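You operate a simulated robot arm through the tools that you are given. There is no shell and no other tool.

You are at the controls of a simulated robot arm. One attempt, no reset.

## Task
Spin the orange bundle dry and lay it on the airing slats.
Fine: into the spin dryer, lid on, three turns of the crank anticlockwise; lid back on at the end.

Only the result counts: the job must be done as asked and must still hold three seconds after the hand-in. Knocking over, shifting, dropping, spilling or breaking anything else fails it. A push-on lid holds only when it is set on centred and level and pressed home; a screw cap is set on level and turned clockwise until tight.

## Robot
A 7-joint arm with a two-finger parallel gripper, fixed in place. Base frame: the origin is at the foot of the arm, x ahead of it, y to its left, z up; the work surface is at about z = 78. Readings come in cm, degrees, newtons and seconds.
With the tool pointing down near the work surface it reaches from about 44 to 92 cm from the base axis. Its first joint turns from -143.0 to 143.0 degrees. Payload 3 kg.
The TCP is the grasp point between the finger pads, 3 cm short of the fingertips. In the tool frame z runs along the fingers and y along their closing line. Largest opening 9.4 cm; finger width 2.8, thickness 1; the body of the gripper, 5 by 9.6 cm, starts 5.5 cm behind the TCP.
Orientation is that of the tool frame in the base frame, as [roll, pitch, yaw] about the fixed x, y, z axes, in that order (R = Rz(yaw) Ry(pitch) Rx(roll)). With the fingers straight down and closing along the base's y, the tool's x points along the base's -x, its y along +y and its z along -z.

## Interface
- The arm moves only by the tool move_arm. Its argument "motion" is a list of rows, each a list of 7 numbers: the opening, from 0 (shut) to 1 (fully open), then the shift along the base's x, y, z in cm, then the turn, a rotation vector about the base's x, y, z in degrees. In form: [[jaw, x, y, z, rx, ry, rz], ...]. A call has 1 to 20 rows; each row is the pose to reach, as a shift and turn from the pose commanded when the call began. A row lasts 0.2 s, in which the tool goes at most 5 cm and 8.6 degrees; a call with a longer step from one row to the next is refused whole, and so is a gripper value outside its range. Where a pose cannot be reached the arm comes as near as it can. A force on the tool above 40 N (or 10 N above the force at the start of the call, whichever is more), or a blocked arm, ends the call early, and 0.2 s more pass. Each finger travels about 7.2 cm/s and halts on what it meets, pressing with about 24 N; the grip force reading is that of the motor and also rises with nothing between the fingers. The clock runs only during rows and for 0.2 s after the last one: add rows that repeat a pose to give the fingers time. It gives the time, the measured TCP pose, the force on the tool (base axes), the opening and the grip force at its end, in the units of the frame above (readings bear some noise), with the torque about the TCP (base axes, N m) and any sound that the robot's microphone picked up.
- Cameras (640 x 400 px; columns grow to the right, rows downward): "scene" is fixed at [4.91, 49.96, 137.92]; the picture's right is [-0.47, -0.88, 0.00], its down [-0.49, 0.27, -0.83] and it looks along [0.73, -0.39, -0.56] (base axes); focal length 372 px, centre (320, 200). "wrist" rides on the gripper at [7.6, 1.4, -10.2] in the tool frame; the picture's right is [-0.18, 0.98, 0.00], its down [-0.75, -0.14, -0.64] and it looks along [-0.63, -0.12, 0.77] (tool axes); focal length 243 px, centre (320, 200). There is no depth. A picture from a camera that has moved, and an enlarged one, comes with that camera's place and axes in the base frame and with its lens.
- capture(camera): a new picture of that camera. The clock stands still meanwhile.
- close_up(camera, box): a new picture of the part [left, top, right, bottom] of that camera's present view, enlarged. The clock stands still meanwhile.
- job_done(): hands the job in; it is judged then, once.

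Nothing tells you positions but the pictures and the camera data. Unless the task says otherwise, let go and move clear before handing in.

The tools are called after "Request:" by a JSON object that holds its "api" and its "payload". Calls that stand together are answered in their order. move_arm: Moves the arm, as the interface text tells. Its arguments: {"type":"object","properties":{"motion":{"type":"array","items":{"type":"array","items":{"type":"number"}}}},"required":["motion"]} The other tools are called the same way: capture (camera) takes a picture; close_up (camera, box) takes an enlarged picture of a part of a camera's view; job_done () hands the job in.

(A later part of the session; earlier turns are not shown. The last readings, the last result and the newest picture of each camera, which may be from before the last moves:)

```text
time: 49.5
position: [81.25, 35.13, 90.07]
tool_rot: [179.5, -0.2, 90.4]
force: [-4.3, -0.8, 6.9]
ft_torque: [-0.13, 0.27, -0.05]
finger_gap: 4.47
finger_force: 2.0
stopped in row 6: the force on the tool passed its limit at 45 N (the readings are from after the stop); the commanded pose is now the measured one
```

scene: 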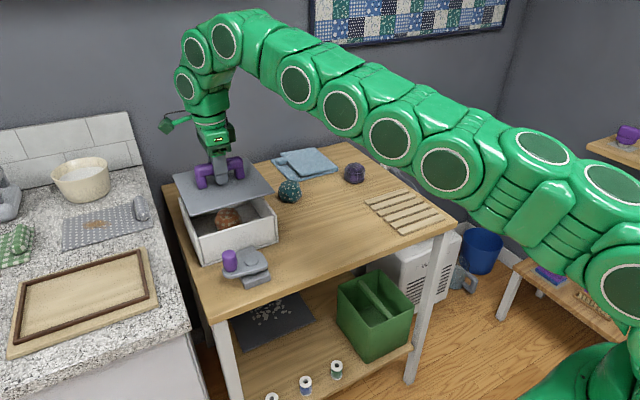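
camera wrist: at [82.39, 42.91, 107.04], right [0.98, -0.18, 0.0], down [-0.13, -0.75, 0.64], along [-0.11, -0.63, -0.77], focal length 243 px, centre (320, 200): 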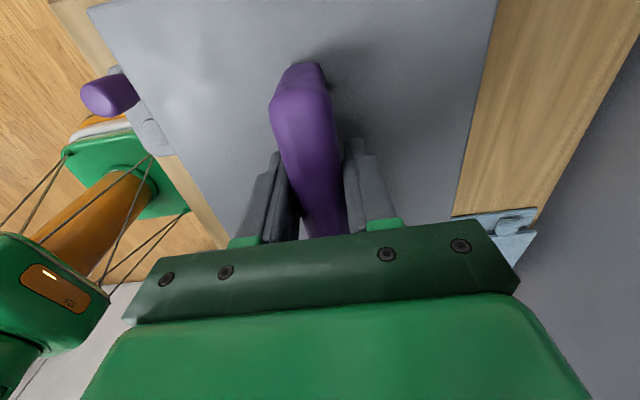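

The press reached 45 N on the plate, so the lid should be home. I open and rise clear, then look.

Request:
{"api": "move_arm", "payload": {"motion": [[0.5, 0, 0, 0.2, 0, 0, 0], [0.7, 0, 0, 0.5, 0, 0, 0], [0.8, 0, 0, 0.8, 0, 0, 0], [0.8, 0, 0, 2, 0, 0, 0], [0.8, 0, 0, 5, 0, 0, 0], [0.8, 0, 0, 8, 0, 0, 0], [0.8, 0, 0, 11, 0, 0, 0], [0.8, 0, 0, 13, 0, 0, 0], [0.8, 0, 0, 13, 0, 0, 0]]}}

Request:
{"api": "capture", "payload": {"camera": "wrist"}}

Request:
{"api": "close_up", "payload": {"camera": "scene", "box": [160, 150, 300, 300]}}

```text
time: 51.5
position: [80.58, 34.83, 102.43]
tool_rot: [179.7, -0.1, 90.4]
force: [0.2, -0.3, 0.7]
ft_torque: [-0.02, -0.03, 0.0]
finger_gap: 7.52
finger_force: 0.0
out of reach, approached as far as the arm can: row 8, 9
```

```text
taken
camera wrist: at [81.8, 42.45, 112.59], right [0.98, -0.18, 0.0], down [-0.14, -0.76, 0.64], along [-0.11, -0.63, -0.77], focal length 243 px, centre (320, 200)
```

wrist: 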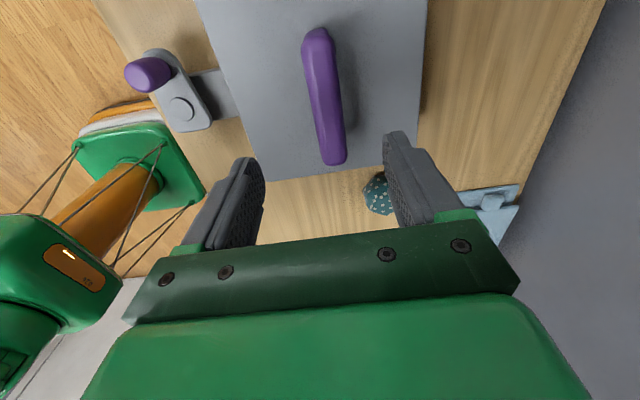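

```text
2.67 times, centred on (230, 225) of scene
camera zoom: at [4.91, 49.96, 137.92], right [-0.47, -0.88, 0.0], down [-0.49, 0.27, -0.83], along [0.73, -0.39, -0.56], focal length 993 px, centre (560, 133)
```

zoom: 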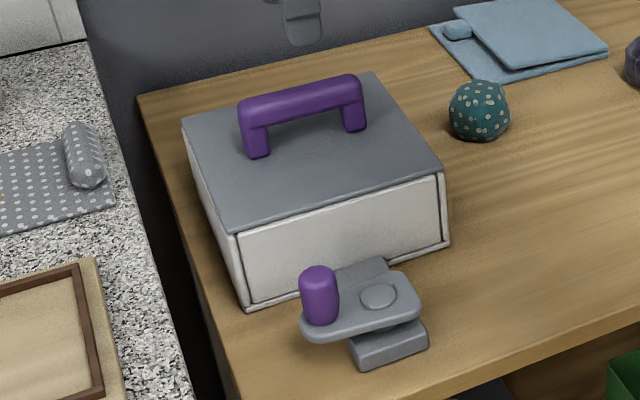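

The lid sits flat and centred on the dryer. Now I measure the crank closely from both cameras.

Request:
{"api": "close_up", "payload": {"camera": "wrist", "box": [90, 20, 250, 150]}}

Request:
{"api": "close_up", "payload": {"camera": "scene", "box": [210, 230, 290, 300]}}

```text
3.08 times, centred on (170, 85) of wrist
camera zoom: at [81.8, 42.45, 112.59], right [0.98, -0.18, 0.0], down [-0.14, -0.76, 0.64], along [-0.11, -0.63, -0.77], focal length 746 px, centre (782, 554)
```

zoom: 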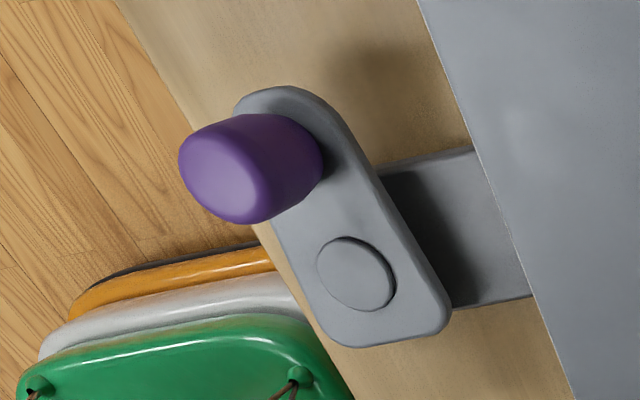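

```text
5.71 times, centred on (250, 265) of scene
camera zoom: at [4.91, 49.96, 137.92], right [-0.47, -0.88, 0.0], down [-0.49, 0.27, -0.83], along [0.73, -0.39, -0.56], focal length 2128 px, centre (720, -171)
```

zoom: 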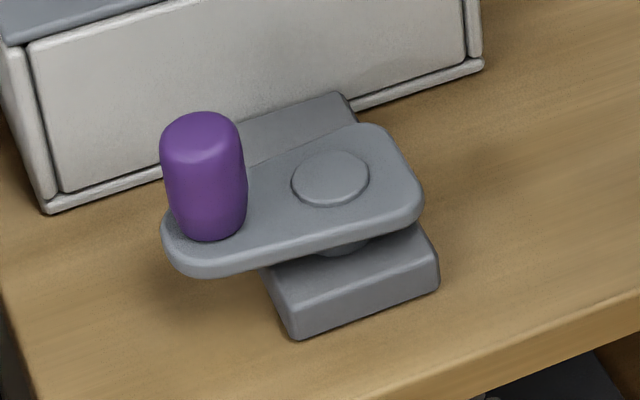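

The crank pivot is at about (63.4, 35.2) and the knob (3 cm across, top z ≈ 86.7) at about (63.2, 39.6), so the crank radius is about 4.4 cm. I turn the gripper back and move above the knob.

Request:
{"api": "move_arm", "payload": {"motion": [[0.7, -1.45, 0.4, 0, 0, 0, 7.47], [0.7, -2.9, 0.8, 0, 0, 0, 14.93], [0.7, -4.35, 1.2, 0, 0, 0, 22.4], [0.7, -5.8, 1.6, 0, 0, 0, 29.87], [0.7, -7.25, 2.0, 0, 0, 0, 37.33], [0.7, -8.7, 2.4, 0, 0, 0, 44.8], [0.7, -10.15, 2.8, 0, 0, 0, 52.27], [0.7, -11.6, 3.2, 0, 0, 0, 59.73], [0.7, -13.05, 3.6, 0, 0, 0, 67.2], [0.7, -14.5, 4.0, -1, 0, 0, 74.67], [0.7, -15.95, 4.4, -3, 0, 0, 82.13], [0.7, -17.4, 4.8, -5, 0, 0, 89.6], [0.7, -17.4, 4.8, -6, 0, 0, 89.6], [0.7, -17.4, 4.8, -6, 0, 0, 89.6]]}}

Request:
{"api": "capture", "payload": {"camera": "wrist"}}

Request:
{"api": "capture", "payload": {"camera": "scene"}}

```text
time: 54.5
position: [63.2, 39.48, 96.37]
tool_rot: [179.6, -0.3, -179.9]
force: [-0.6, 0.1, -0.2]
ft_torque: [-0.01, -0.01, 0.04]
finger_gap: 6.59
finger_force: 0.1
```

```text
taken
camera wrist: at [55.46, 41.01, 106.65], right [0.18, 0.98, 0.0], down [0.76, -0.14, 0.64], along [0.63, -0.11, -0.77], focal length 243 px, centre (320, 200)
```

wrist: 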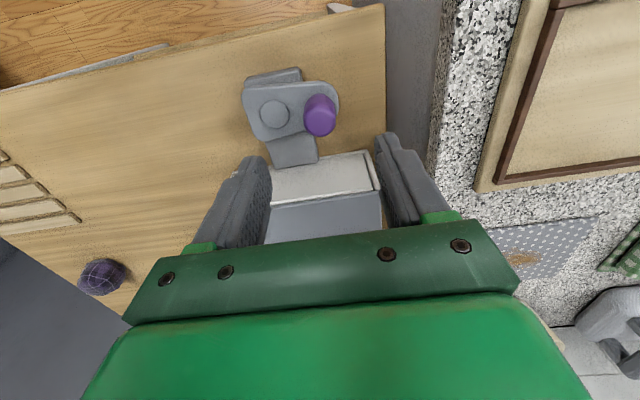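

```text
taken
```

scene: 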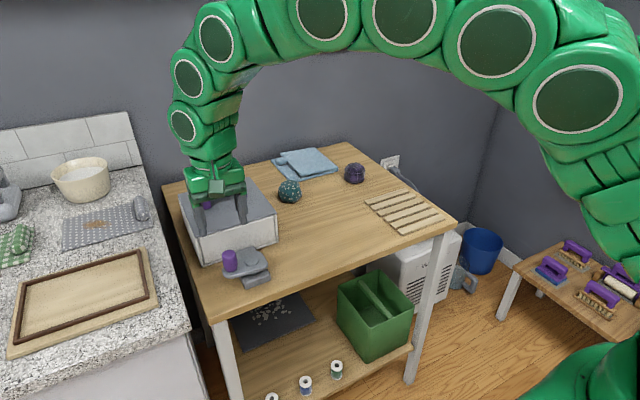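

The gripper has a slight 0.4° tilt left from the press, which I'll correct. First a close look at the knob from here.

Request:
{"api": "move_arm", "payload": {"motion": [[0.7, 0, 0, 0, -0.4, -0.3, -0.1], [0.7, 0, 0, 0, -0.4, -0.3, -0.1]]}}

Request:
{"api": "close_up", "payload": {"camera": "wrist", "box": [220, 50, 400, 210]}}

```text
time: 55.1
position: [63.17, 39.69, 96.55]
tool_rot: [-179.8, 0.2, 179.9]
force: [0.1, -0.4, 0.3]
ft_torque: [0.0, -0.01, -0.02]
finger_gap: 6.57
finger_force: 0.1
```

```text
2.50 times, centred on (310, 130) of wrist
camera zoom: at [55.45, 41.1, 106.61], right [0.19, 0.98, 0.0], down [0.75, -0.14, 0.64], along [0.63, -0.12, -0.77], focal length 606 px, centre (345, 375)
```

zoom: 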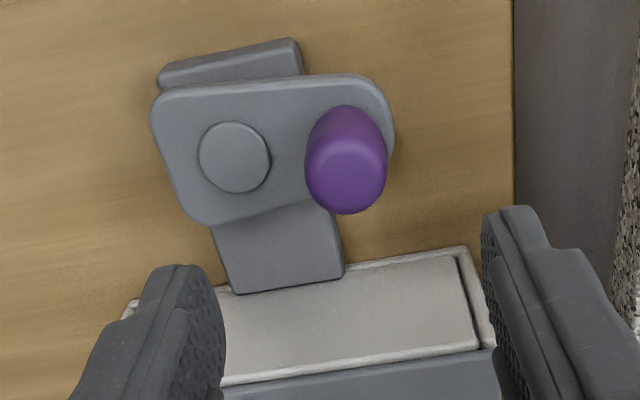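

Knob centre reads (63.15, 39.7) and pivot (63.3, 35.2). I lower the fingers around the knob and grip it.

Request:
{"api": "move_arm", "payload": {"motion": [[0.55, 0, 0.05, -3, 0.15, 0.15, 0], [0.55, 0, 0.05, -6, 0.15, 0.15, 0], [0.55, 0, 0.05, -8.5, 0.15, 0.15, 0], [0.55, 0, 0.05, -9.8, 0.15, 0.15, 0], [0.55, 0, 0.05, -10.4, 0.15, 0.15, 0], [0.55, 0, 0.05, -10.4, 0.15, 0.15, 0]]}}

Request:
{"api": "close_up", "payload": {"camera": "wrist", "box": [200, 50, 440, 240]}}

Request:
{"api": "close_up", "payload": {"camera": "scene", "box": [160, 190, 300, 300]}}

```text
time: 56.5
position: [63.22, 39.64, 86.11]
tool_rot: [179.8, 0.0, 180.0]
force: [-0.2, -0.2, 1.0]
ft_torque: [0.0, 0.01, 0.01]
finger_gap: 5.18
finger_force: 0.0
```

```text
2.11 times, centred on (320, 145) of wrist
camera zoom: at [55.49, 41.14, 96.25], right [0.19, 0.98, 0.0], down [0.75, -0.14, 0.64], along [0.63, -0.12, -0.77], focal length 511 px, centre (320, 316)
```

zoom: 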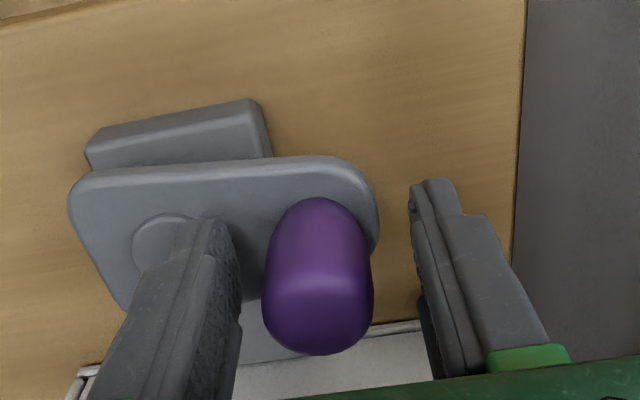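

```text
3.64 times, centred on (230, 245) of scene
camera zoom: at [4.91, 49.96, 137.92], right [-0.47, -0.88, 0.0], down [-0.49, 0.27, -0.83], along [0.73, -0.39, -0.56], focal length 1354 px, centre (647, 36)
```

zoom: 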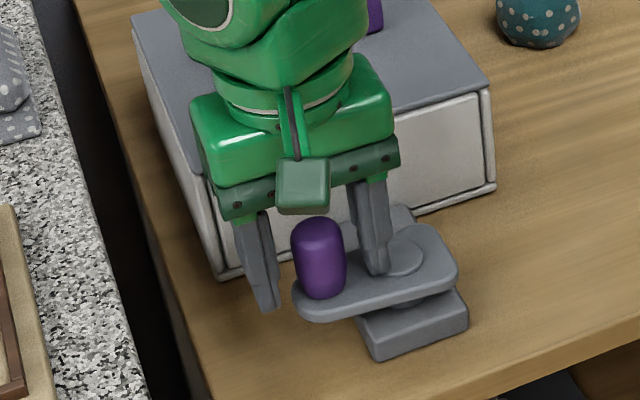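

The knob is between the fingers. I close on it.

Request:
{"api": "move_arm", "payload": {"motion": [[0.4, 0, 0, 0, 0, 0, 0], [0.2, 0, 0, 0, 0, 0, 0], [0.0, 0, 0, 0, 0, 0, 0], [0.0, 0, 0, 0, 0, 0, 0], [0.0, 0, 0, 0, 0, 0, 0]]}}

Request:
{"api": "close_up", "payload": {"camera": "wrist", "box": [200, 50, 440, 240]}}

```text
time: 57.7
position: [63.23, 39.63, 86.12]
tool_rot: [-179.9, 0.0, 179.9]
force: [0.6, -24.2, 5.7]
ft_torque: [-1.07, -0.16, -0.09]
finger_gap: 2.66
finger_force: 45.1
```

```text
2.11 times, centred on (320, 145) of wrist
camera zoom: at [55.5, 41.04, 96.26], right [0.19, 0.98, 0.0], down [0.75, -0.14, 0.64], along [0.63, -0.12, -0.77], focal length 511 px, centre (320, 316)
```

zoom: 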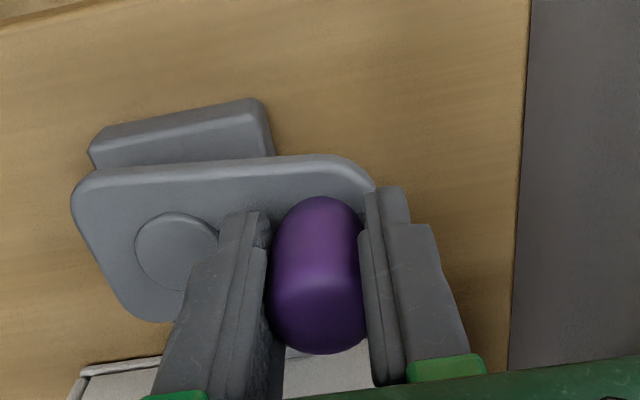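

The grip holds, but a 24 N sideways force says the knob centre lies slightly toward −y of the TCP. I shift a little to relieve it.

Request:
{"api": "move_arm", "payload": {"motion": [[0.0, 0, -0.1, 0, 0, 0, 0], [0.0, 0, -0.1, 0, 0, 0, 0]]}}

```text
time: 58.3
position: [63.19, 39.49, 86.03]
tool_rot: [179.9, 0.0, 179.8]
force: [-1.6, -18.4, 6.7]
ft_torque: [-0.95, 0.11, -0.08]
finger_gap: 2.66
finger_force: 45.6
```

Request:
{"api": "move_arm", "payload": {"motion": [[0.0, 0, -0.1, 0, 0, 0, 0], [0.0, 0, -0.2, 0, 0, 0, 0], [0.0, 0, -0.2, 0, 0, 0, 0]]}}

```text
time: 59.1
position: [63.16, 39.51, 86.04]
tool_rot: [179.8, 0.2, -179.9]
force: [0.1, 23.3, 4.9]
ft_torque: [-0.56, 0.35, 0.04]
finger_gap: 2.67
finger_force: 45.1
```

The knob neutral position is y ≈ 39.45 with a very stiff fit, so a rigid grip could fight the crank's circle. Instead I'll release, close the fingers into a rod, and push the knob round anticlockwise from behind; first I move the closed fingers to behind the knob.

Request:
{"api": "move_arm", "payload": {"motion": [[0.3, 0, 0.12, 0, 0, 0, 0], [0.5, 0, 0.12, 0, 0, 0, 0], [0.5, 0, 0.12, 0, 0, 0, 0], [0.5, 0, 0.12, 2, 0, 0, 0], [0.5, 0, 0.12, 5, 0, 0, 0], [0.2, 0, 0.12, 6, 0, 0, 0], [0.0, 1.5, -0.5, 6, 0, 0, 0], [0.0, 3.14, -1.1, 6, 0, 0, 0], [0.0, 3.14, -1.1, 6, 0, 0, 0]]}}

Request:
{"api": "capture", "payload": {"camera": "wrist"}}

Request:
{"api": "close_up", "payload": {"camera": "scene", "box": [160, 190, 300, 300]}}

```text
time: 61.1
position: [66.27, 38.27, 91.99]
tool_rot: [180.0, -0.1, 179.9]
force: [-0.5, 0.8, 0.0]
ft_torque: [-0.03, 0.02, -0.02]
finger_gap: 0.0
finger_force: 24.3
```

```text
taken
camera wrist: at [58.62, 39.74, 102.21], right [0.19, 0.98, 0.0], down [0.75, -0.14, 0.64], along [0.63, -0.12, -0.77], focal length 243 px, centre (320, 200)
```

wrist: 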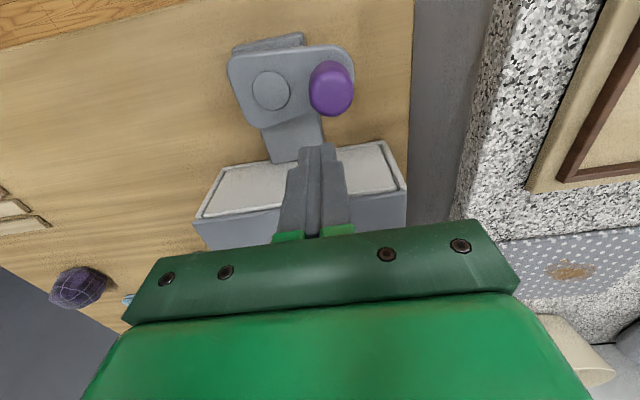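

```text
3.64 times, centred on (230, 245) of scene
camera zoom: at [4.91, 49.96, 137.92], right [-0.47, -0.88, 0.0], down [-0.49, 0.27, -0.83], along [0.73, -0.39, -0.56], focal length 1354 px, centre (647, 36)
```

zoom: 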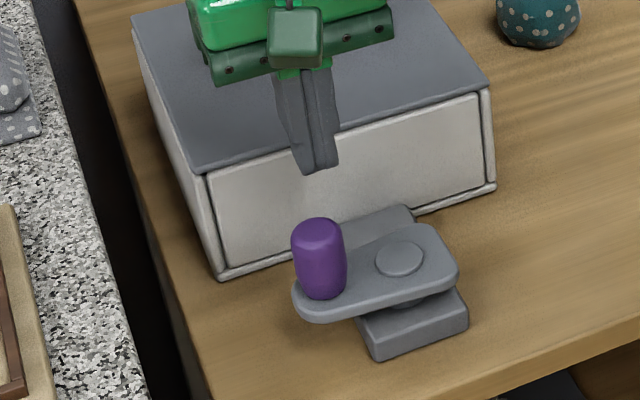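

The rod is above the spot behind the knob. I lower it and push a first short arc to see the crank respond.

Request:
{"api": "move_arm", "payload": {"motion": [[0, 0, 0, -2, 0, 0, 0], [0, 0, 0, -4, 0, 0, 0], [0, 0, 0, -5.6, 0, 0, 0], [0, 0, 0, -5.7, 0, 0, 0], [0, -0.35, 0.3, -5.7, 0, 0, 0], [0, -0.7, 0.57, -5.7, 0, 0, 0], [0, -1.1, 0.78, -5.7, 0, 0, 0], [0, -1.5, 0.97, -5.7, 0, 0, 0], [0, -1.93, 1.1, -5.7, 0, 0, 0], [0, -2.37, 1.21, -5.7, 0, 0, 0]]}}

Request:
{"api": "capture", "payload": {"camera": "wrist"}}

Request:
{"api": "close_up", "payload": {"camera": "scene", "box": [160, 190, 300, 300]}}

```text
time: 63.3
position: [63.81, 39.37, 86.39]
tool_rot: [179.9, 0.0, 179.9]
force: [0.7, -0.5, 0.2]
ft_torque: [-0.03, 0.0, 0.01]
finger_gap: 0.01
finger_force: 23.5
```

```text
taken
camera wrist: at [56.19, 40.95, 96.5], right [0.19, 0.98, 0.0], down [0.75, -0.14, 0.64], along [0.63, -0.12, -0.77], focal length 243 px, centre (320, 200)
```

wrist: 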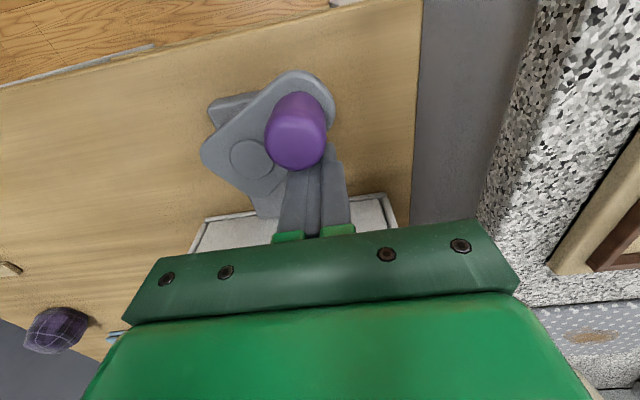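

```text
3.64 times, centred on (230, 245) of scene
camera zoom: at [4.91, 49.96, 137.92], right [-0.47, -0.88, 0.0], down [-0.49, 0.27, -0.83], along [0.73, -0.39, -0.56], focal length 1354 px, centre (647, 36)
```

zoom: 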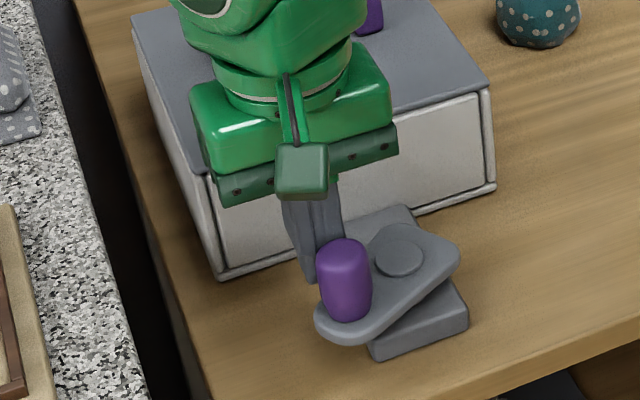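

The crank turns very easily under the push, now at about 120°. I continue the arc another 108° and check it stays engaged.

Request:
{"api": "move_arm", "payload": {"motion": [[0, -0.898, 0.047, 0, 0, 0, 0], [0, -1.786, -0.094, 0, 0, 0, 0], [0, -2.625, -0.416, 0, 0, 0, 0], [0, -3.379, -0.905, 0, 0, 0, 0], [0, -4.015, -1.541, 0, 0, 0, 0], [0, -4.504, -2.295, 0, 0, 0, 0], [0, -4.826, -3.134, 0, 0, 0, 0], [0, -4.967, -4.022, 0, 0, 0, 0], [0, -4.92, -4.92, 0, 0, 0, 0]]}}

Request:
{"api": "capture", "payload": {"camera": "wrist"}}

Request:
{"api": "close_up", "payload": {"camera": "scene", "box": [160, 190, 300, 300]}}

```text
time: 65.3
position: [59.0, 34.57, 86.41]
tool_rot: [179.9, 0.0, 179.9]
force: [-0.7, 1.7, 1.3]
ft_torque: [-0.04, -0.01, 0.02]
finger_gap: 0.01
finger_force: 23.9
```

```text
taken
camera wrist: at [51.29, 36.03, 96.52], right [0.19, 0.98, 0.0], down [0.75, -0.14, 0.64], along [0.63, -0.12, -0.77], focal length 243 px, centre (320, 200)
```

wrist: 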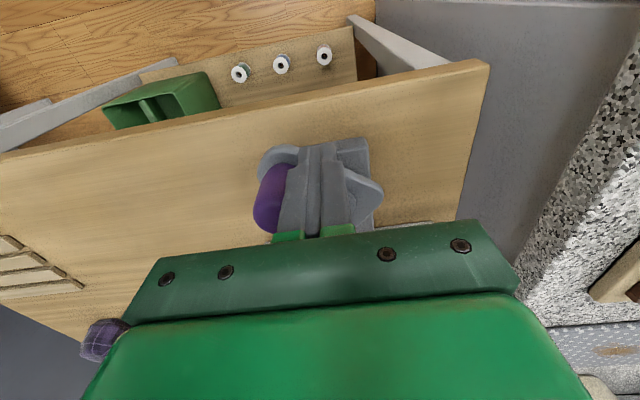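

```text
3.64 times, centred on (230, 245) of scene
camera zoom: at [4.91, 49.96, 137.92], right [-0.47, -0.88, 0.0], down [-0.49, 0.27, -0.83], along [0.73, -0.39, -0.56], focal length 1354 px, centre (647, 36)
```

zoom: 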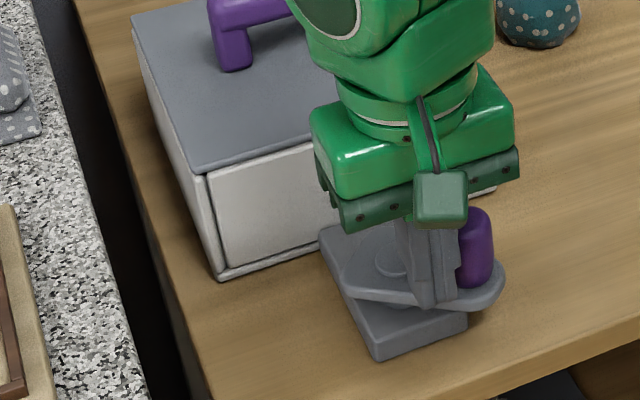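

The rod stays engaged and the knob is now near 225°. I continue round to complete the first turn.

Request:
{"api": "move_arm", "payload": {"motion": [[0, 0.233, -0.868, 0, 0, 0, 0], [0, 0.641, -1.669, 0, 0, 0, 0], [0, 1.206, -2.368, 0, 0, 0, 0], [0, 1.905, -2.933, 0, 0, 0, 0], [0, 2.706, -3.341, 0, 0, 0, 0], [0, 3.574, -3.574, 0, 0, 0, 0], [0, 4.472, -3.621, 0, 0, 0, 0], [0, 5.36, -3.48, 0, 0, 0, 0], [0, 6.199, -3.158, 0, 0, 0, 0], [0, 6.953, -2.669, 0, 0, 0, 0], [0, 7.589, -2.033, 0, 0, 0, 0], [0, 8.078, -1.279, 0, 0, 0, 0], [0, 8.4, -0.44, 0, 0, 0, 0], [0, 8.541, 0.448, 0, 0, 0, 0], [0, 8.494, 1.346, 0, 0, 0, 0], [0, 8.261, 2.214, 0, 0, 0, 0], [0, 7.853, 3.015, 0, 0, 0, 0], [0, 7.288, 3.714, 0, 0, 0, 0], [0, 6.589, 4.279, 0, 0, 0, 0], [0, 5.788, 4.687, 0, 0, 0, 0]]}}

Request:
{"api": "capture", "payload": {"camera": "wrist"}}

Request:
{"api": "close_up", "payload": {"camera": "scene", "box": [160, 190, 300, 300]}}

```text
time: 69.5
position: [64.84, 39.16, 86.36]
tool_rot: [179.9, 0.0, 179.9]
force: [1.6, 0.1, 0.6]
ft_torque: [0.0, -0.02, -0.02]
finger_gap: 0.0
finger_force: 23.8
```

```text
taken
camera wrist: at [57.09, 40.76, 96.6], right [0.19, 0.98, 0.0], down [0.75, -0.14, 0.64], along [0.63, -0.12, -0.77], focal length 243 px, centre (320, 200)
```

wrist: 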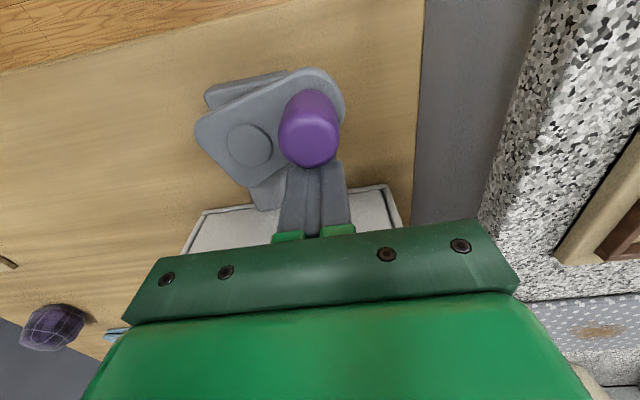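

```text
3.64 times, centred on (230, 245) of scene
camera zoom: at [4.91, 49.96, 137.92], right [-0.47, -0.88, 0.0], down [-0.49, 0.27, -0.83], along [0.73, -0.39, -0.56], focal length 1354 px, centre (647, 36)
```

zoom: 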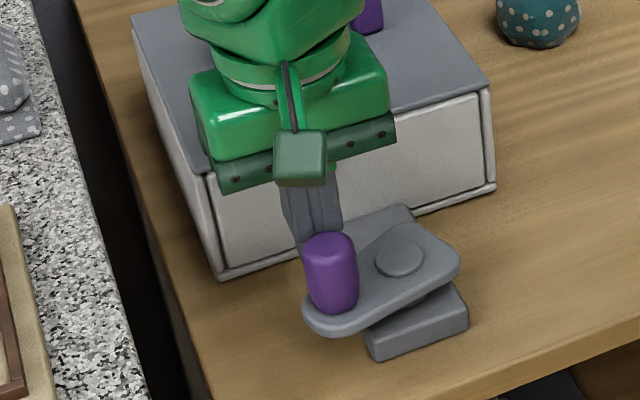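

One full turn is done (knob now about 15° past its start). I carry on with the second turn.

Request:
{"api": "move_arm", "payload": {"motion": [[0, -0.868, 0.233, 0, 0, 0, 0], [0, -1.766, 0.28, 0, 0, 0, 0], [0, -2.654, 0.139, 0, 0, 0, 0], [0, -3.493, -0.183, 0, 0, 0, 0], [0, -4.247, -0.672, 0, 0, 0, 0], [0, -4.883, -1.308, 0, 0, 0, 0], [0, -5.372, -2.062, 0, 0, 0, 0], [0, -5.694, -2.901, 0, 0, 0, 0], [0, -5.835, -3.789, 0, 0, 0, 0], [0, -5.788, -4.687, 0, 0, 0, 0], [0, -5.555, -5.555, 0, 0, 0, 0], [0, -5.147, -6.356, 0, 0, 0, 0], [0, -4.582, -7.055, 0, 0, 0, 0], [0, -3.883, -7.62, 0, 0, 0, 0], [0, -3.082, -8.028, 0, 0, 0, 0], [0, -2.214, -8.261, 0, 0, 0, 0], [0, -1.316, -8.308, 0, 0, 0, 0], [0, -0.428, -8.167, 0, 0, 0, 0], [0, 0.411, -7.845, 0, 0, 0, 0], [0, 1.165, -7.356, 0, 0, 0, 0]]}}

Request:
{"api": "capture", "payload": {"camera": "wrist"}}

Request:
{"api": "close_up", "payload": {"camera": "scene", "box": [160, 190, 300, 300]}}

```text
time: 73.7
position: [65.97, 31.89, 86.26]
tool_rot: [179.9, -0.1, 179.9]
force: [-0.7, -0.1, -0.5]
ft_torque: [0.02, 0.01, 0.01]
finger_gap: 0.0
finger_force: 23.6
```

```text
taken
camera wrist: at [58.32, 33.35, 96.47], right [0.19, 0.98, 0.0], down [0.75, -0.14, 0.64], along [0.63, -0.12, -0.77], focal length 243 px, centre (320, 200)
```

wrist: 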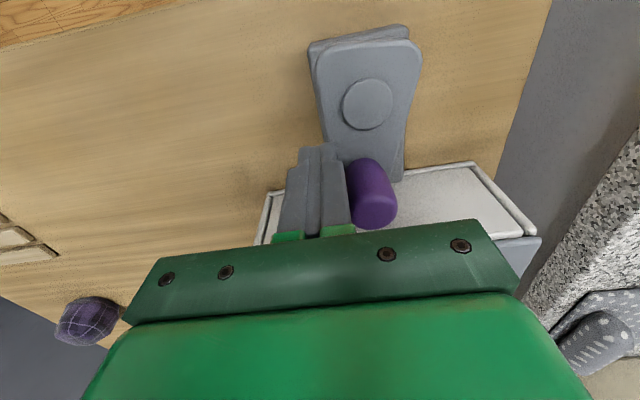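

```text
3.64 times, centred on (230, 245) of scene
camera zoom: at [4.91, 49.96, 137.92], right [-0.47, -0.88, 0.0], down [-0.49, 0.27, -0.83], along [0.73, -0.39, -0.56], focal length 1354 px, centre (647, 36)
```

zoom: 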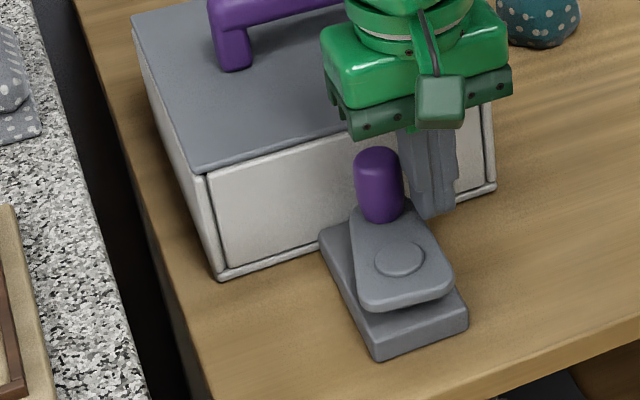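

Good, the knob is near 350° of the second turn and still ahead of the rod. I continue with the next 240°.

Request:
{"api": "move_arm", "payload": {"motion": [[0, 0.636, 0.636, 0, 0, 0, 0], [0, 1.125, 1.39, 0, 0, 0, 0], [0, 1.447, 2.229, 0, 0, 0, 0], [0, 1.588, 3.117, 0, 0, 0, 0], [0, 1.541, 4.015, 0, 0, 0, 0], [0, 1.308, 4.883, 0, 0, 0, 0], [0, 0.9, 5.684, 0, 0, 0, 0], [0, 0.335, 6.383, 0, 0, 0, 0], [0, -0.364, 6.948, 0, 0, 0, 0], [0, -1.165, 7.356, 0, 0, 0, 0], [0, -2.033, 7.589, 0, 0, 0, 0], [0, -2.931, 7.636, 0, 0, 0, 0], [0, -3.819, 7.495, 0, 0, 0, 0], [0, -4.658, 7.173, 0, 0, 0, 0], [0, -5.412, 6.684, 0, 0, 0, 0], [0, -6.048, 6.048, 0, 0, 0, 0], [0, -6.537, 5.294, 0, 0, 0, 0], [0, -6.859, 4.455, 0, 0, 0, 0], [0, -7.0, 3.567, 0, 0, 0, 0], [0, -6.953, 2.669, 0, 0, 0, 0]]}}

Request:
{"api": "close_up", "payload": {"camera": "scene", "box": [160, 190, 300, 300]}}

```text
time: 77.9
position: [59.15, 34.49, 86.42]
tool_rot: [179.9, -0.1, 179.9]
force: [1.1, 2.1, -0.2]
ft_torque: [0.0, 0.0, 0.04]
finger_gap: 0.0
finger_force: 23.8
```

```text
3.64 times, centred on (230, 245) of scene
camera zoom: at [4.91, 49.96, 137.92], right [-0.47, -0.88, 0.0], down [-0.49, 0.27, -0.83], along [0.73, -0.39, -0.56], focal length 1354 px, centre (647, 36)
```

zoom: 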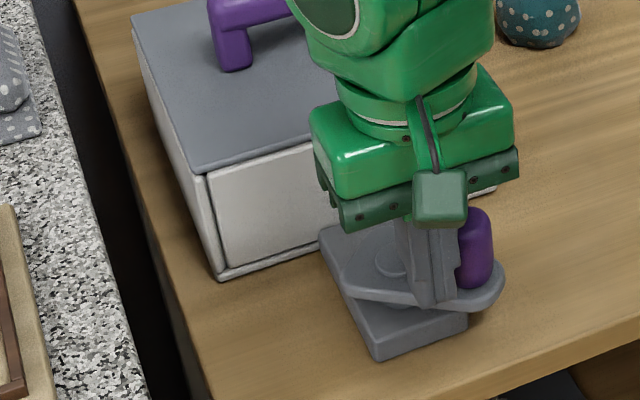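

Two turns plus about 135° so far. The last 240° finishes the third turn with a few degrees to spare.

Request:
{"api": "move_arm", "payload": {"motion": [[0, 0.233, -0.868, 0, 0, 0, 0], [0, 0.641, -1.669, 0, 0, 0, 0], [0, 1.206, -2.368, 0, 0, 0, 0], [0, 1.905, -2.933, 0, 0, 0, 0], [0, 2.706, -3.341, 0, 0, 0, 0], [0, 3.574, -3.574, 0, 0, 0, 0], [0, 4.472, -3.621, 0, 0, 0, 0], [0, 5.36, -3.48, 0, 0, 0, 0], [0, 6.199, -3.158, 0, 0, 0, 0], [0, 6.953, -2.669, 0, 0, 0, 0], [0, 7.589, -2.033, 0, 0, 0, 0], [0, 8.078, -1.279, 0, 0, 0, 0], [0, 8.4, -0.44, 0, 0, 0, 0], [0, 8.541, 0.448, 0, 0, 0, 0], [0, 8.494, 1.346, 0, 0, 0, 0], [0, 8.261, 2.214, 0, 0, 0, 0], [0, 7.853, 3.015, 0, 0, 0, 0], [0, 7.288, 3.714, 0, 0, 0, 0], [0, 6.589, 4.279, 0, 0, 0, 0], [0, 5.788, 4.687, 0, 0, 0, 0]]}}

Request:
{"api": "capture", "payload": {"camera": "wrist"}}

Request:
{"api": "close_up", "payload": {"camera": "scene", "box": [160, 190, 300, 300]}}

```text
time: 82.1
position: [64.81, 39.18, 86.5]
tool_rot: [179.9, 0.0, 179.9]
force: [0.6, 0.0, 0.6]
ft_torque: [0.03, -0.01, -0.01]
finger_gap: 0.0
finger_force: 23.7
```

```text
taken
camera wrist: at [57.1, 40.74, 96.59], right [0.19, 0.98, 0.0], down [0.75, -0.14, 0.64], along [0.63, -0.12, -0.77], focal length 243 px, centre (320, 200)
```

wrist: 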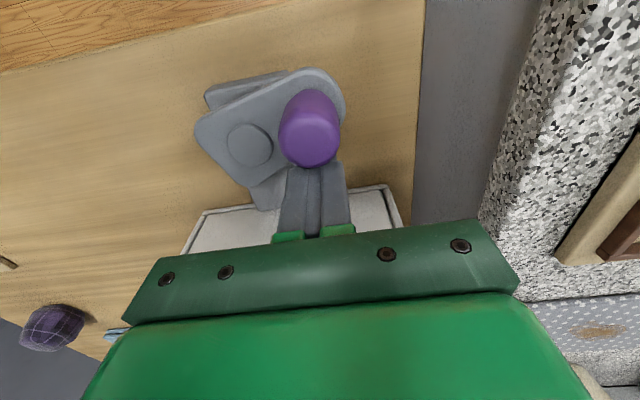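

```text
3.64 times, centred on (230, 245) of scene
camera zoom: at [4.91, 49.96, 137.92], right [-0.47, -0.88, 0.0], down [-0.49, 0.27, -0.83], along [0.73, -0.39, -0.56], focal length 1354 px, centre (647, 36)
```

zoom: 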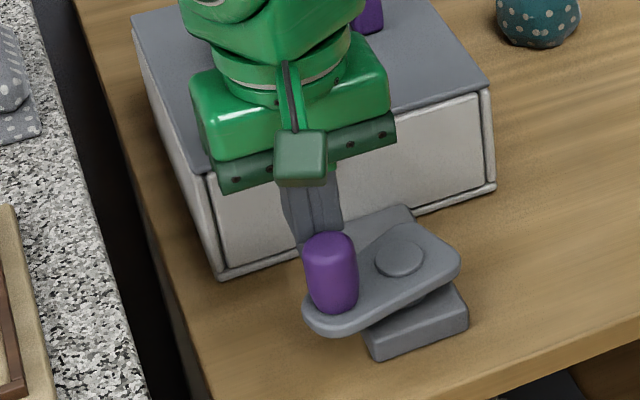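

Three turns are complete (about 1094°). Now I rise clear and go back to the lid handle with the fingers turned across the bar.

Request:
{"api": "move_arm", "payload": {"motion": [[0, 0.2, 0, 0.5, 0, 0, 0], [0, 0.2, 0, 3.5, 0, 0, 0], [0, 0.2, 0, 7, 0, 0, 0], [0.2, 0.2, 0, 10.5, 0, 0, 0], [0.5, 1.6, -0.4, 12, 0, 0, -7.46], [0.7, 3.0, -0.8, 12, 0, 0, -14.92], [0.8, 4.4, -1.1, 12, 0, 0, -22.38], [0.8, 5.8, -1.4, 12, 0, 0, -29.83], [0.8, 7.2, -1.8, 12, 0, 0, -37.29], [0.8, 8.6, -2.1, 12, 0, 0, -44.75], [0.8, 9.9, -2.4, 12, 0, 0, -52.2], [0.8, 11.2, -2.8, 12, 0, 0, -59.67], [0.8, 12.5, -3.1, 12, 0, 0, -67.1], [0.8, 13.8, -3.4, 12, 0, 0, -74.58], [0.8, 15.1, -3.7, 12, 0, 0, -82.04], [0.8, 16.25, -4.0, 12, 0, 0, -89.5], [0.8, 16.25, -4.0, 12, 0, 0, -89.5]]}}

Request:
{"api": "capture", "payload": {"camera": "wrist"}}

Request:
{"api": "capture", "payload": {"camera": "scene"}}

```text
time: 85.7
position: [81.09, 35.22, 98.2]
tool_rot: [179.9, 0.0, 90.3]
force: [-0.2, -0.6, -1.0]
ft_torque: [0.0, 0.03, -0.01]
finger_gap: 7.52
finger_force: 0.1
```

```text
taken
camera wrist: at [82.38, 42.9, 108.42], right [0.98, -0.18, 0.0], down [-0.14, -0.75, 0.64], along [-0.11, -0.63, -0.77], focal length 243 px, centre (320, 200)
```

wrist: 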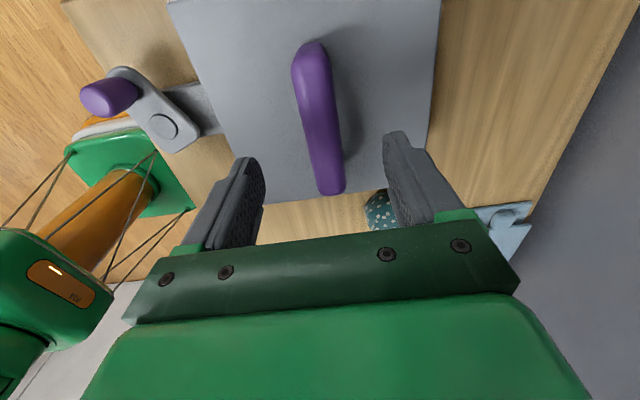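

```text
taken
```

scene: 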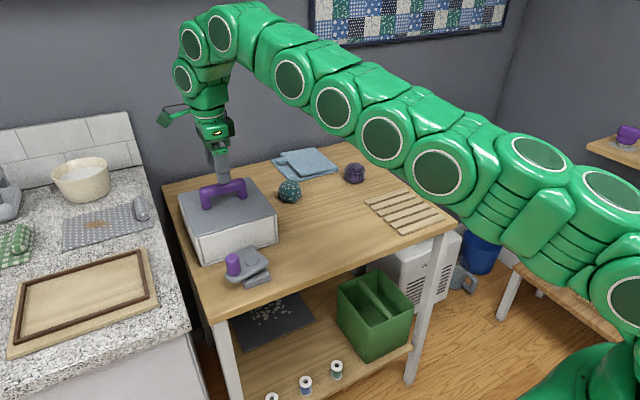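

I check the bar position closely before descending.

Request:
{"api": "close_up", "payload": {"camera": "wrist", "box": [200, 0, 440, 210]}}

Request:
{"api": "close_up", "payload": {"camera": "scene", "box": [160, 130, 300, 280]}}

```text
1.90 times, centred on (320, 105) of wrist
camera zoom: at [82.38, 42.9, 108.42], right [0.98, -0.18, 0.0], down [-0.14, -0.75, 0.64], along [-0.11, -0.63, -0.77], focal length 462 px, centre (320, 381)
```

zoom: 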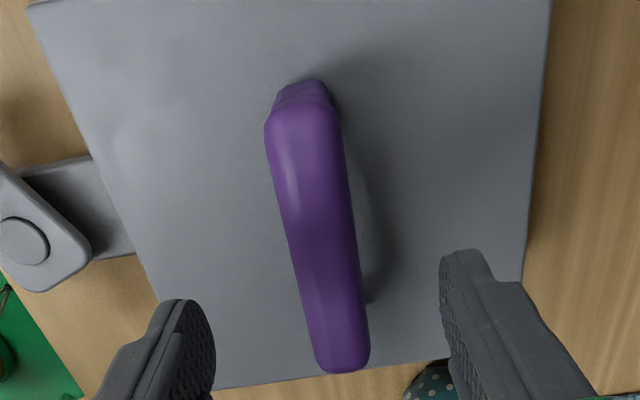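

```text
2.67 times, centred on (230, 205) of scene
camera zoom: at [4.91, 49.96, 137.92], right [-0.47, -0.88, 0.0], down [-0.49, 0.27, -0.83], along [0.73, -0.39, -0.56], focal length 993 px, centre (560, 187)
```

zoom: 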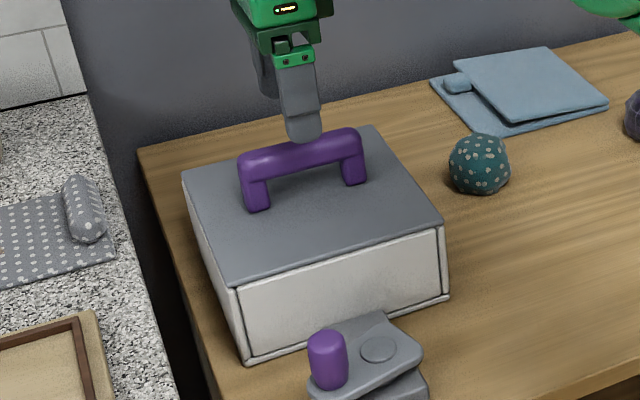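

The bar is at (81.2, 35.3) with its top near z 92. I lower, grip, and pull the lid up slowly.

Request:
{"api": "move_arm", "payload": {"motion": [[0.8, 0.1, 0, -2, 0, 0, 0], [0.8, 0.1, 0, -4, 0, 0, 0], [0.7, 0.1, 0, -6, 0, 0, 0], [0.55, 0.1, 0, -7, 0, 0, 0], [0.45, 0.1, 0, -7.3, 0, 0, 0], [0.3, 0.1, 0, -7.3, 0, 0, 0], [0.1, 0.1, 0, -7.3, 0, 0, 0], [0.0, 0.1, 0, -7.3, 0, 0, 0], [0.0, 0.1, 0, -7.3, 0, 0, 0], [0.0, 0.1, 0, -7.3, 0, 0, 0]]}}

```text
time: 87.9
position: [81.24, 35.28, 91.05]
tool_rot: [179.8, 0.0, 90.4]
force: [0.4, 1.2, 0.6]
ft_torque: [0.01, -0.03, -0.02]
finger_gap: 3.03
finger_force: 24.0
```

Request:
{"api": "move_arm", "payload": {"motion": [[0, 0, 0, 0.1, 0, 0, 0], [0, 0, 0, 0.2, 0, 0, 0], [0, 0, 0, 0.35, 0, 0, 0], [0, 0, 0, 0.5, 0, 0, 0], [0, 0, 0, 0.8, 0, 0, 0], [0, 0, 0, 1.2, 0, 0, 0], [0, 0, 0, 1.6, 0, 0, 0], [0, 0, 0, 2.0, 0, 0, 0]]}}

Request:
{"api": "close_up", "payload": {"camera": "scene", "box": [160, 130, 300, 280]}}

```text
time: 89.7
position: [81.21, 35.17, 93.04]
tool_rot: [180.0, 0.0, 90.4]
force: [0.0, 0.2, -1.8]
ft_torque: [-0.01, 0.02, 0.0]
finger_gap: 2.99
finger_force: 24.1
```

```text
2.67 times, centred on (230, 205) of scene
camera zoom: at [4.91, 49.96, 137.92], right [-0.47, -0.88, 0.0], down [-0.49, 0.27, -0.83], along [0.73, -0.39, -0.56], focal length 993 px, centre (560, 187)
```

zoom: 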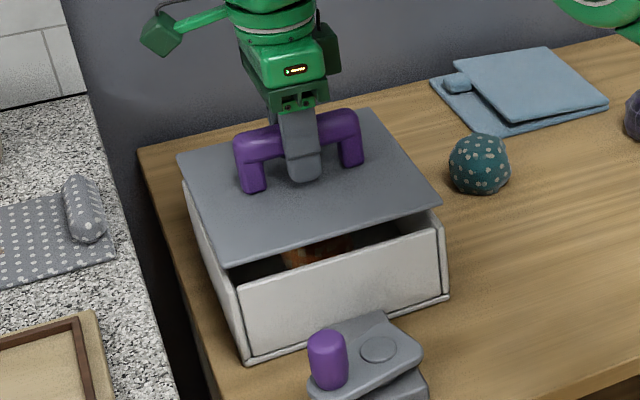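

The lid lifted off cleanly. I carry it back to its original place on the table.

Request:
{"api": "move_arm", "payload": {"motion": [[0, 0, 0, 0.5, 0, 0, 0], [0, 0, 0, 1.3, 0, 0, 0], [0, 0, 0, 2.3, 0, 0, 0], [0, 0, 0, 3.3, 0, 0, 0], [0, -0.2, -0.3, 4.0, 0, 0, 0.1], [0, -0.7, -1.2, 4.2, 0, 0, 0.2], [0, -1.5, -2.6, 4.2, 0, 0, 0.4], [0, -2.4, -4.3, 4.2, 0, 0, 0.5], [0, -3.4, -6.1, 4.2, 0, 0, 0.7], [0, -4.4, -7.9, 4.2, 0, 0, 0.8], [0, -5.4, -9.7, 4.2, 0, 0, 1.0], [0, -6.4, -11.5, 4.2, 0, 0, 1.1], [0, -7.4, -13.3, 4.2, 0, 0, 1.3], [0, -8.4, -15.1, 4.2, 0, 0, 1.4], [0, -9.4, -16.9, 4.2, 0, 0, 1.6], [0, -10.4, -18.7, 4.2, 0, 0, 1.7], [0, -11.4, -20.4, 4.2, 0, 0, 1.9], [0, -12.2, -21.8, 4.2, 0, 0, 2.0], [0, -12.75, -22.8, 4.2, 0, 0, 2.1], [0, -12.95, -23.1, 4.2, 0, 0, 2.1]]}}

Request:
{"api": "capture", "payload": {"camera": "scene"}}

```text
time: 93.9
position: [68.16, 12.07, 97.29]
tool_rot: [180.0, -0.1, 92.6]
force: [-0.5, -0.1, -1.7]
ft_torque: [0.0, 0.01, 0.01]
finger_gap: 3.04
finger_force: 23.9
```

```text
taken
```

scene: 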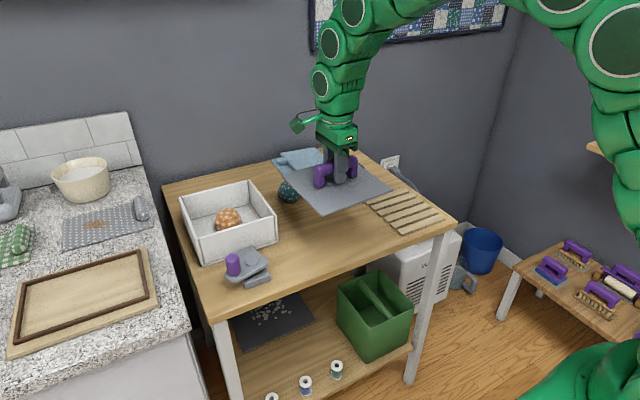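

The bundle now looks lighter (dried). I lower the lid to the table.

Request:
{"api": "move_arm", "payload": {"motion": [[0, 0.05, 0, -0.4, 0, 0, 0], [0, 0.05, 0, -1.3, 0, 0, 0], [0, 0.05, 0, -2.4, 0, 0, 0], [0, 0.05, 0, -3.5, 0, 0, 0], [0, 0.05, 0, -4.6, 0, 0, 0], [0, 0.05, 0, -5.7, 0, 0, 0], [0, 0.05, 0, -6.8, 0, 0, 0], [0, 0.05, 0, -7.9, 0, 0, 0], [0, 0.05, 0, -9.0, 0, 0, 0], [0, 0.05, 0, -10.1, 0, 0, 0], [0, 0.05, 0, -11.2, 0, 0, 0], [0, 0.05, 0, -12.1, 0, 0, 0], [0, 0.05, 0, -12.8, 0, 0, 0], [0, 0.05, 0, -13.3, 0, 0, 0], [0, 0.05, 0, -13.5, 0, 0, 0]]}}

Request:
{"api": "move_arm", "payload": {"motion": [[0, 0, 0, -0.15, 0, 0, 0], [0, 0, 0, -0.3, 0, 0, 0], [0, 0, 0, -0.45, 0, 0, 0]]}}

```text
time: 97.1
position: [68.26, 12.06, 83.72]
tool_rot: [179.9, 0.0, 92.4]
force: [-0.1, 0.3, -2.5]
ft_torque: [-0.02, -0.01, -0.01]
finger_gap: 3.01
finger_force: 24.7
```

```text
time: 97.9
position: [68.24, 12.02, 83.29]
tool_rot: [179.9, 0.0, 92.5]
force: [0.2, 0.8, -1.6]
ft_torque: [0.02, 0.01, 0.01]
finger_gap: 3.02
finger_force: 23.9
```

Request:
{"api": "move_arm", "payload": {"motion": [[0, 0, 0, -0.1, 0, 0, 0], [0, 0, 0, -0.2, 0, 0, 0]]}}

Request:
{"api": "close_up", "payload": {"camera": "scene", "box": [270, 150, 400, 275]}}

```text
time: 98.5
position: [68.29, 12.11, 83.21]
tool_rot: [179.9, 0.0, 92.5]
force: [-8.0, -2.6, 24.0]
ft_torque: [-0.02, 0.05, 0.04]
finger_gap: 3.0
finger_force: 24.8
```

```text
3.20 times, centred on (335, 212) of scene
camera zoom: at [4.91, 49.96, 137.92], right [-0.47, -0.88, 0.0], down [-0.49, 0.27, -0.83], along [0.73, -0.39, -0.56], focal length 1192 px, centre (272, 160)
```

zoom: 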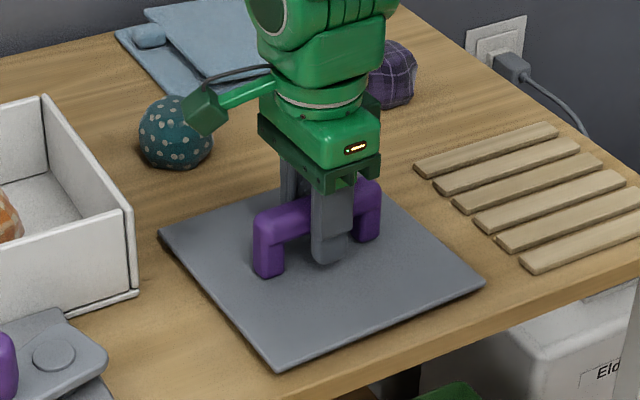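

The lid is down on the table. I release, rise, and go back above the dryer for the bundle with the gripper turned back.

Request:
{"api": "move_arm", "payload": {"motion": [[0.1, 0, 0, 0.12, 0, 0, 0], [0.5, 0, 0, 0.12, 0, 0, 0], [0.8, 0, 0, 0.15, 0, 0, 0], [0.8, 0, 0, 0.3, 0, 0, 0], [0.8, 0, 0, 2, 0, 0, 0], [0.8, 0, 0, 5, 0, 0, 0], [0.8, 0, 0, 9, 0, 0, 0], [0.8, 0, 0, 12, 0, 0, 0], [0.8, 0, 0, 14, 0, 0, 0]]}}

Request:
{"api": "move_arm", "payload": {"motion": [[0.9, 1.0, 1.9, 0, 0, 0, 7.3], [0.9, 2.1, 3.8, 0, 0, 0, 14.6], [0.9, 3.2, 5.7, 0, 0, 0, 21.9], [0.9, 4.2, 7.6, 0, 0, 0, 29.2], [0.9, 5.3, 9.5, 0, 0, 0, 36.5], [0.9, 6.4, 11.5, 0, 0, 0, 43.8], [0.9, 7.4, 13.4, 0, 0, 0, 51.0], [0.9, 8.5, 15.3, 0, 0, 0, 58.3], [0.9, 9.5, 17.2, 0, 0, 0, 65.6], [0.9, 10.6, 19.1, 0, 0, 0, 72.9], [0.9, 11.6, 21.0, 0, 0, 0, 80.2], [0.9, 12.7, 22.9, 0, 0, 0, 87.5], [0.9, 12.7, 22.9, 0, 0, 0, 87.5]]}}

Request:
{"api": "capture", "payload": {"camera": "wrist"}}

Request:
{"api": "capture", "payload": {"camera": "scene"}}

```text
time: 100.5
position: [68.19, 11.99, 97.02]
tool_rot: [180.0, 0.0, 92.5]
force: [-0.3, 0.0, 0.3]
ft_torque: [-0.02, 0.01, 0.03]
finger_gap: 7.5
finger_force: 0.0
```

```text
time: 103.3
position: [80.92, 35.06, 97.12]
tool_rot: [180.0, 0.0, -180.0]
force: [-0.3, -0.5, -0.6]
ft_torque: [0.0, -0.02, 0.0]
finger_gap: 8.47
finger_force: 0.1
```

```text
taken
camera wrist: at [73.24, 36.47, 107.27], right [0.18, 0.98, 0.0], down [0.75, -0.14, 0.64], along [0.63, -0.12, -0.77], focal length 243 px, centre (320, 200)
```

wrist: 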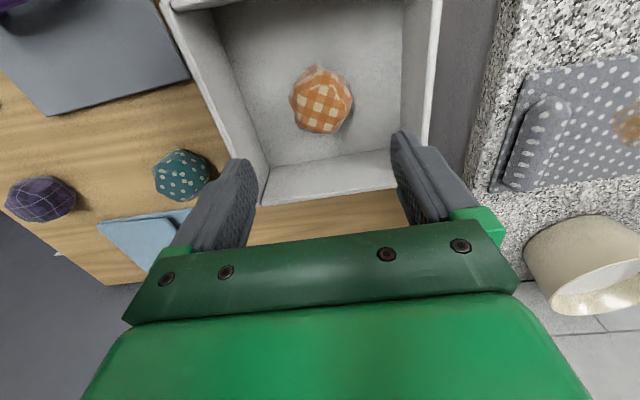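

```text
taken
```

scene: 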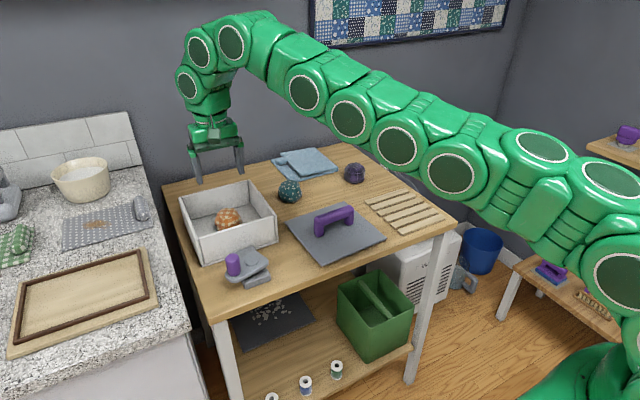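

The bundle sits at about (80.95, 35.2), right under the gripper and visibly drier. I go down and grip it.

Request:
{"api": "move_arm", "payload": {"motion": [[0.9, 0.02, 0.15, -3, 0, 0, 0], [0.9, 0.02, 0.15, -6, 0, 0, 0], [0.9, 0.02, 0.15, -9, 0, 0, 0], [0.9, 0.02, 0.15, -12, 0, 0, 0], [0.9, 0.02, 0.15, -14, 0, 0, 0], [0.9, 0.02, 0.15, -14.8, 0, 0, 0], [0.9, 0.02, 0.15, -14.8, 0, 0, 0], [0.5, 0.02, 0.15, -14.8, 0, 0, 0], [0.2, 0.02, 0.15, -14.8, 0, 0, 0], [0.0, 0.02, 0.15, -14.8, 0, 0, 0], [0.0, 0.02, 0.15, -14.8, 0, 0, 0], [0.0, 0.02, 0.15, -14.8, 0, 0, 0]]}}

Request:
{"api": "capture", "payload": {"camera": "wrist"}}

```text
time: 105.9
position: [81.09, 35.06, 82.28]
tool_rot: [179.9, -0.1, 180.0]
force: [1.5, -1.1, 3.3]
ft_torque: [-0.12, -0.04, 0.06]
finger_gap: 6.28
finger_force: 23.5
```

```text
taken
camera wrist: at [73.31, 36.59, 92.46], right [0.18, 0.98, 0.0], down [0.75, -0.14, 0.64], along [0.63, -0.12, -0.77], focal length 243 px, centre (320, 200)
```

wrist: 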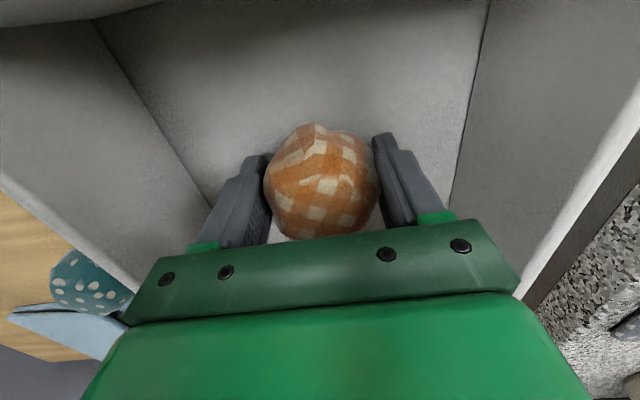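

Gripped (gap 6.3). I lift it out slowly.

Request:
{"api": "move_arm", "payload": {"motion": [[0.0, 0, 0, 0.1, 0, 0, 0], [0.0, 0, 0, 0.3, 0, 0, 0], [0.0, 0, 0, 0.6, 0, 0, 0], [0.0, 0, 0, 1.0, 0, 0, 0], [0.0, 0, 0, 1.5, 0, 0, 0], [0.0, 0, 0, 2.1, 0, 0, 0], [0.0, 0, 0, 2.8, 0, 0, 0], [0.0, 0, 0, 3.5, 0, 0, 0], [0.0, 0, 0, 4.2, 0, 0, 0], [0.0, 0, 0, 4.9, 0, 0, 0], [0.0, 0, 0, 5.6, 0, 0, 0], [0.0, 0, 0, 6.3, 0, 0, 0], [0.0, 0, 0, 7.0, 0, 0, 0], [0.0, 0, 0, 7.7, 0, 0, 0], [0.0, 0, 0, 8.4, 0, 0, 0], [0.0, 0, 0, 9.2, 0, 0, 0], [0.0, 0, 0, 10.0, 0, 0, 0], [0.0, 0, 0, 10.8, 0, 0, 0], [0.0, 0, 0, 11.5, 0, 0, 0], [0.0, 0, 0, 12.0, 0, 0, 0]]}}

Request:
{"api": "capture", "payload": {"camera": "wrist"}}

Request:
{"api": "close_up", "payload": {"camera": "scene", "box": [330, 160, 470, 260]}}

```text
time: 110.1
position: [80.99, 35.17, 94.33]
tool_rot: [180.0, 0.0, 180.0]
force: [-0.2, -0.3, -0.7]
ft_torque: [-0.01, 0.04, 0.04]
finger_gap: 6.3
finger_force: 23.9
```

```text
taken
camera wrist: at [73.25, 36.61, 104.5], right [0.18, 0.98, 0.0], down [0.75, -0.14, 0.64], along [0.63, -0.12, -0.77], focal length 243 px, centre (320, 200)
```

wrist: 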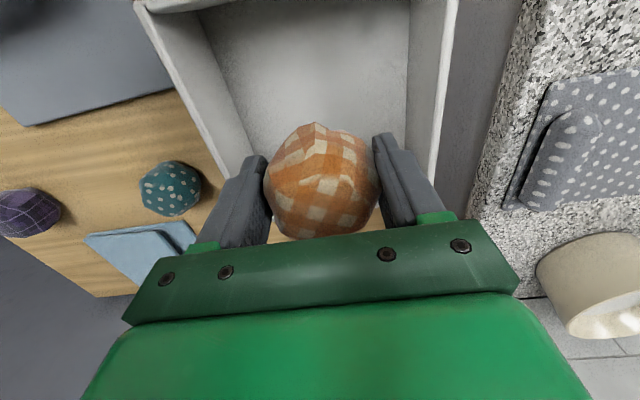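

```text
4.00 times, centred on (400, 210) of scene
camera zoom: at [4.91, 49.96, 137.92], right [-0.47, -0.88, 0.0], down [-0.49, 0.27, -0.83], along [0.73, -0.39, -0.56], focal length 1489 px, centre (0, 160)
```

zoom: 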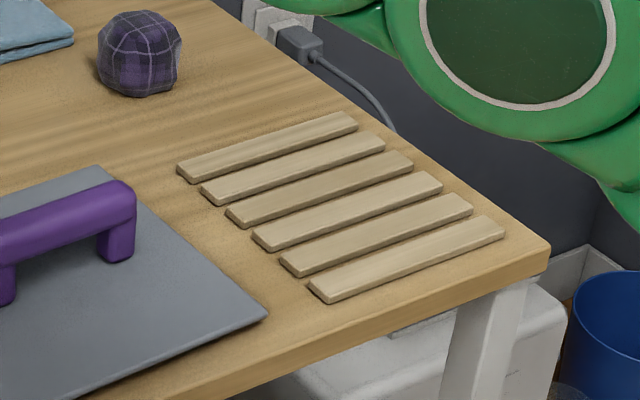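

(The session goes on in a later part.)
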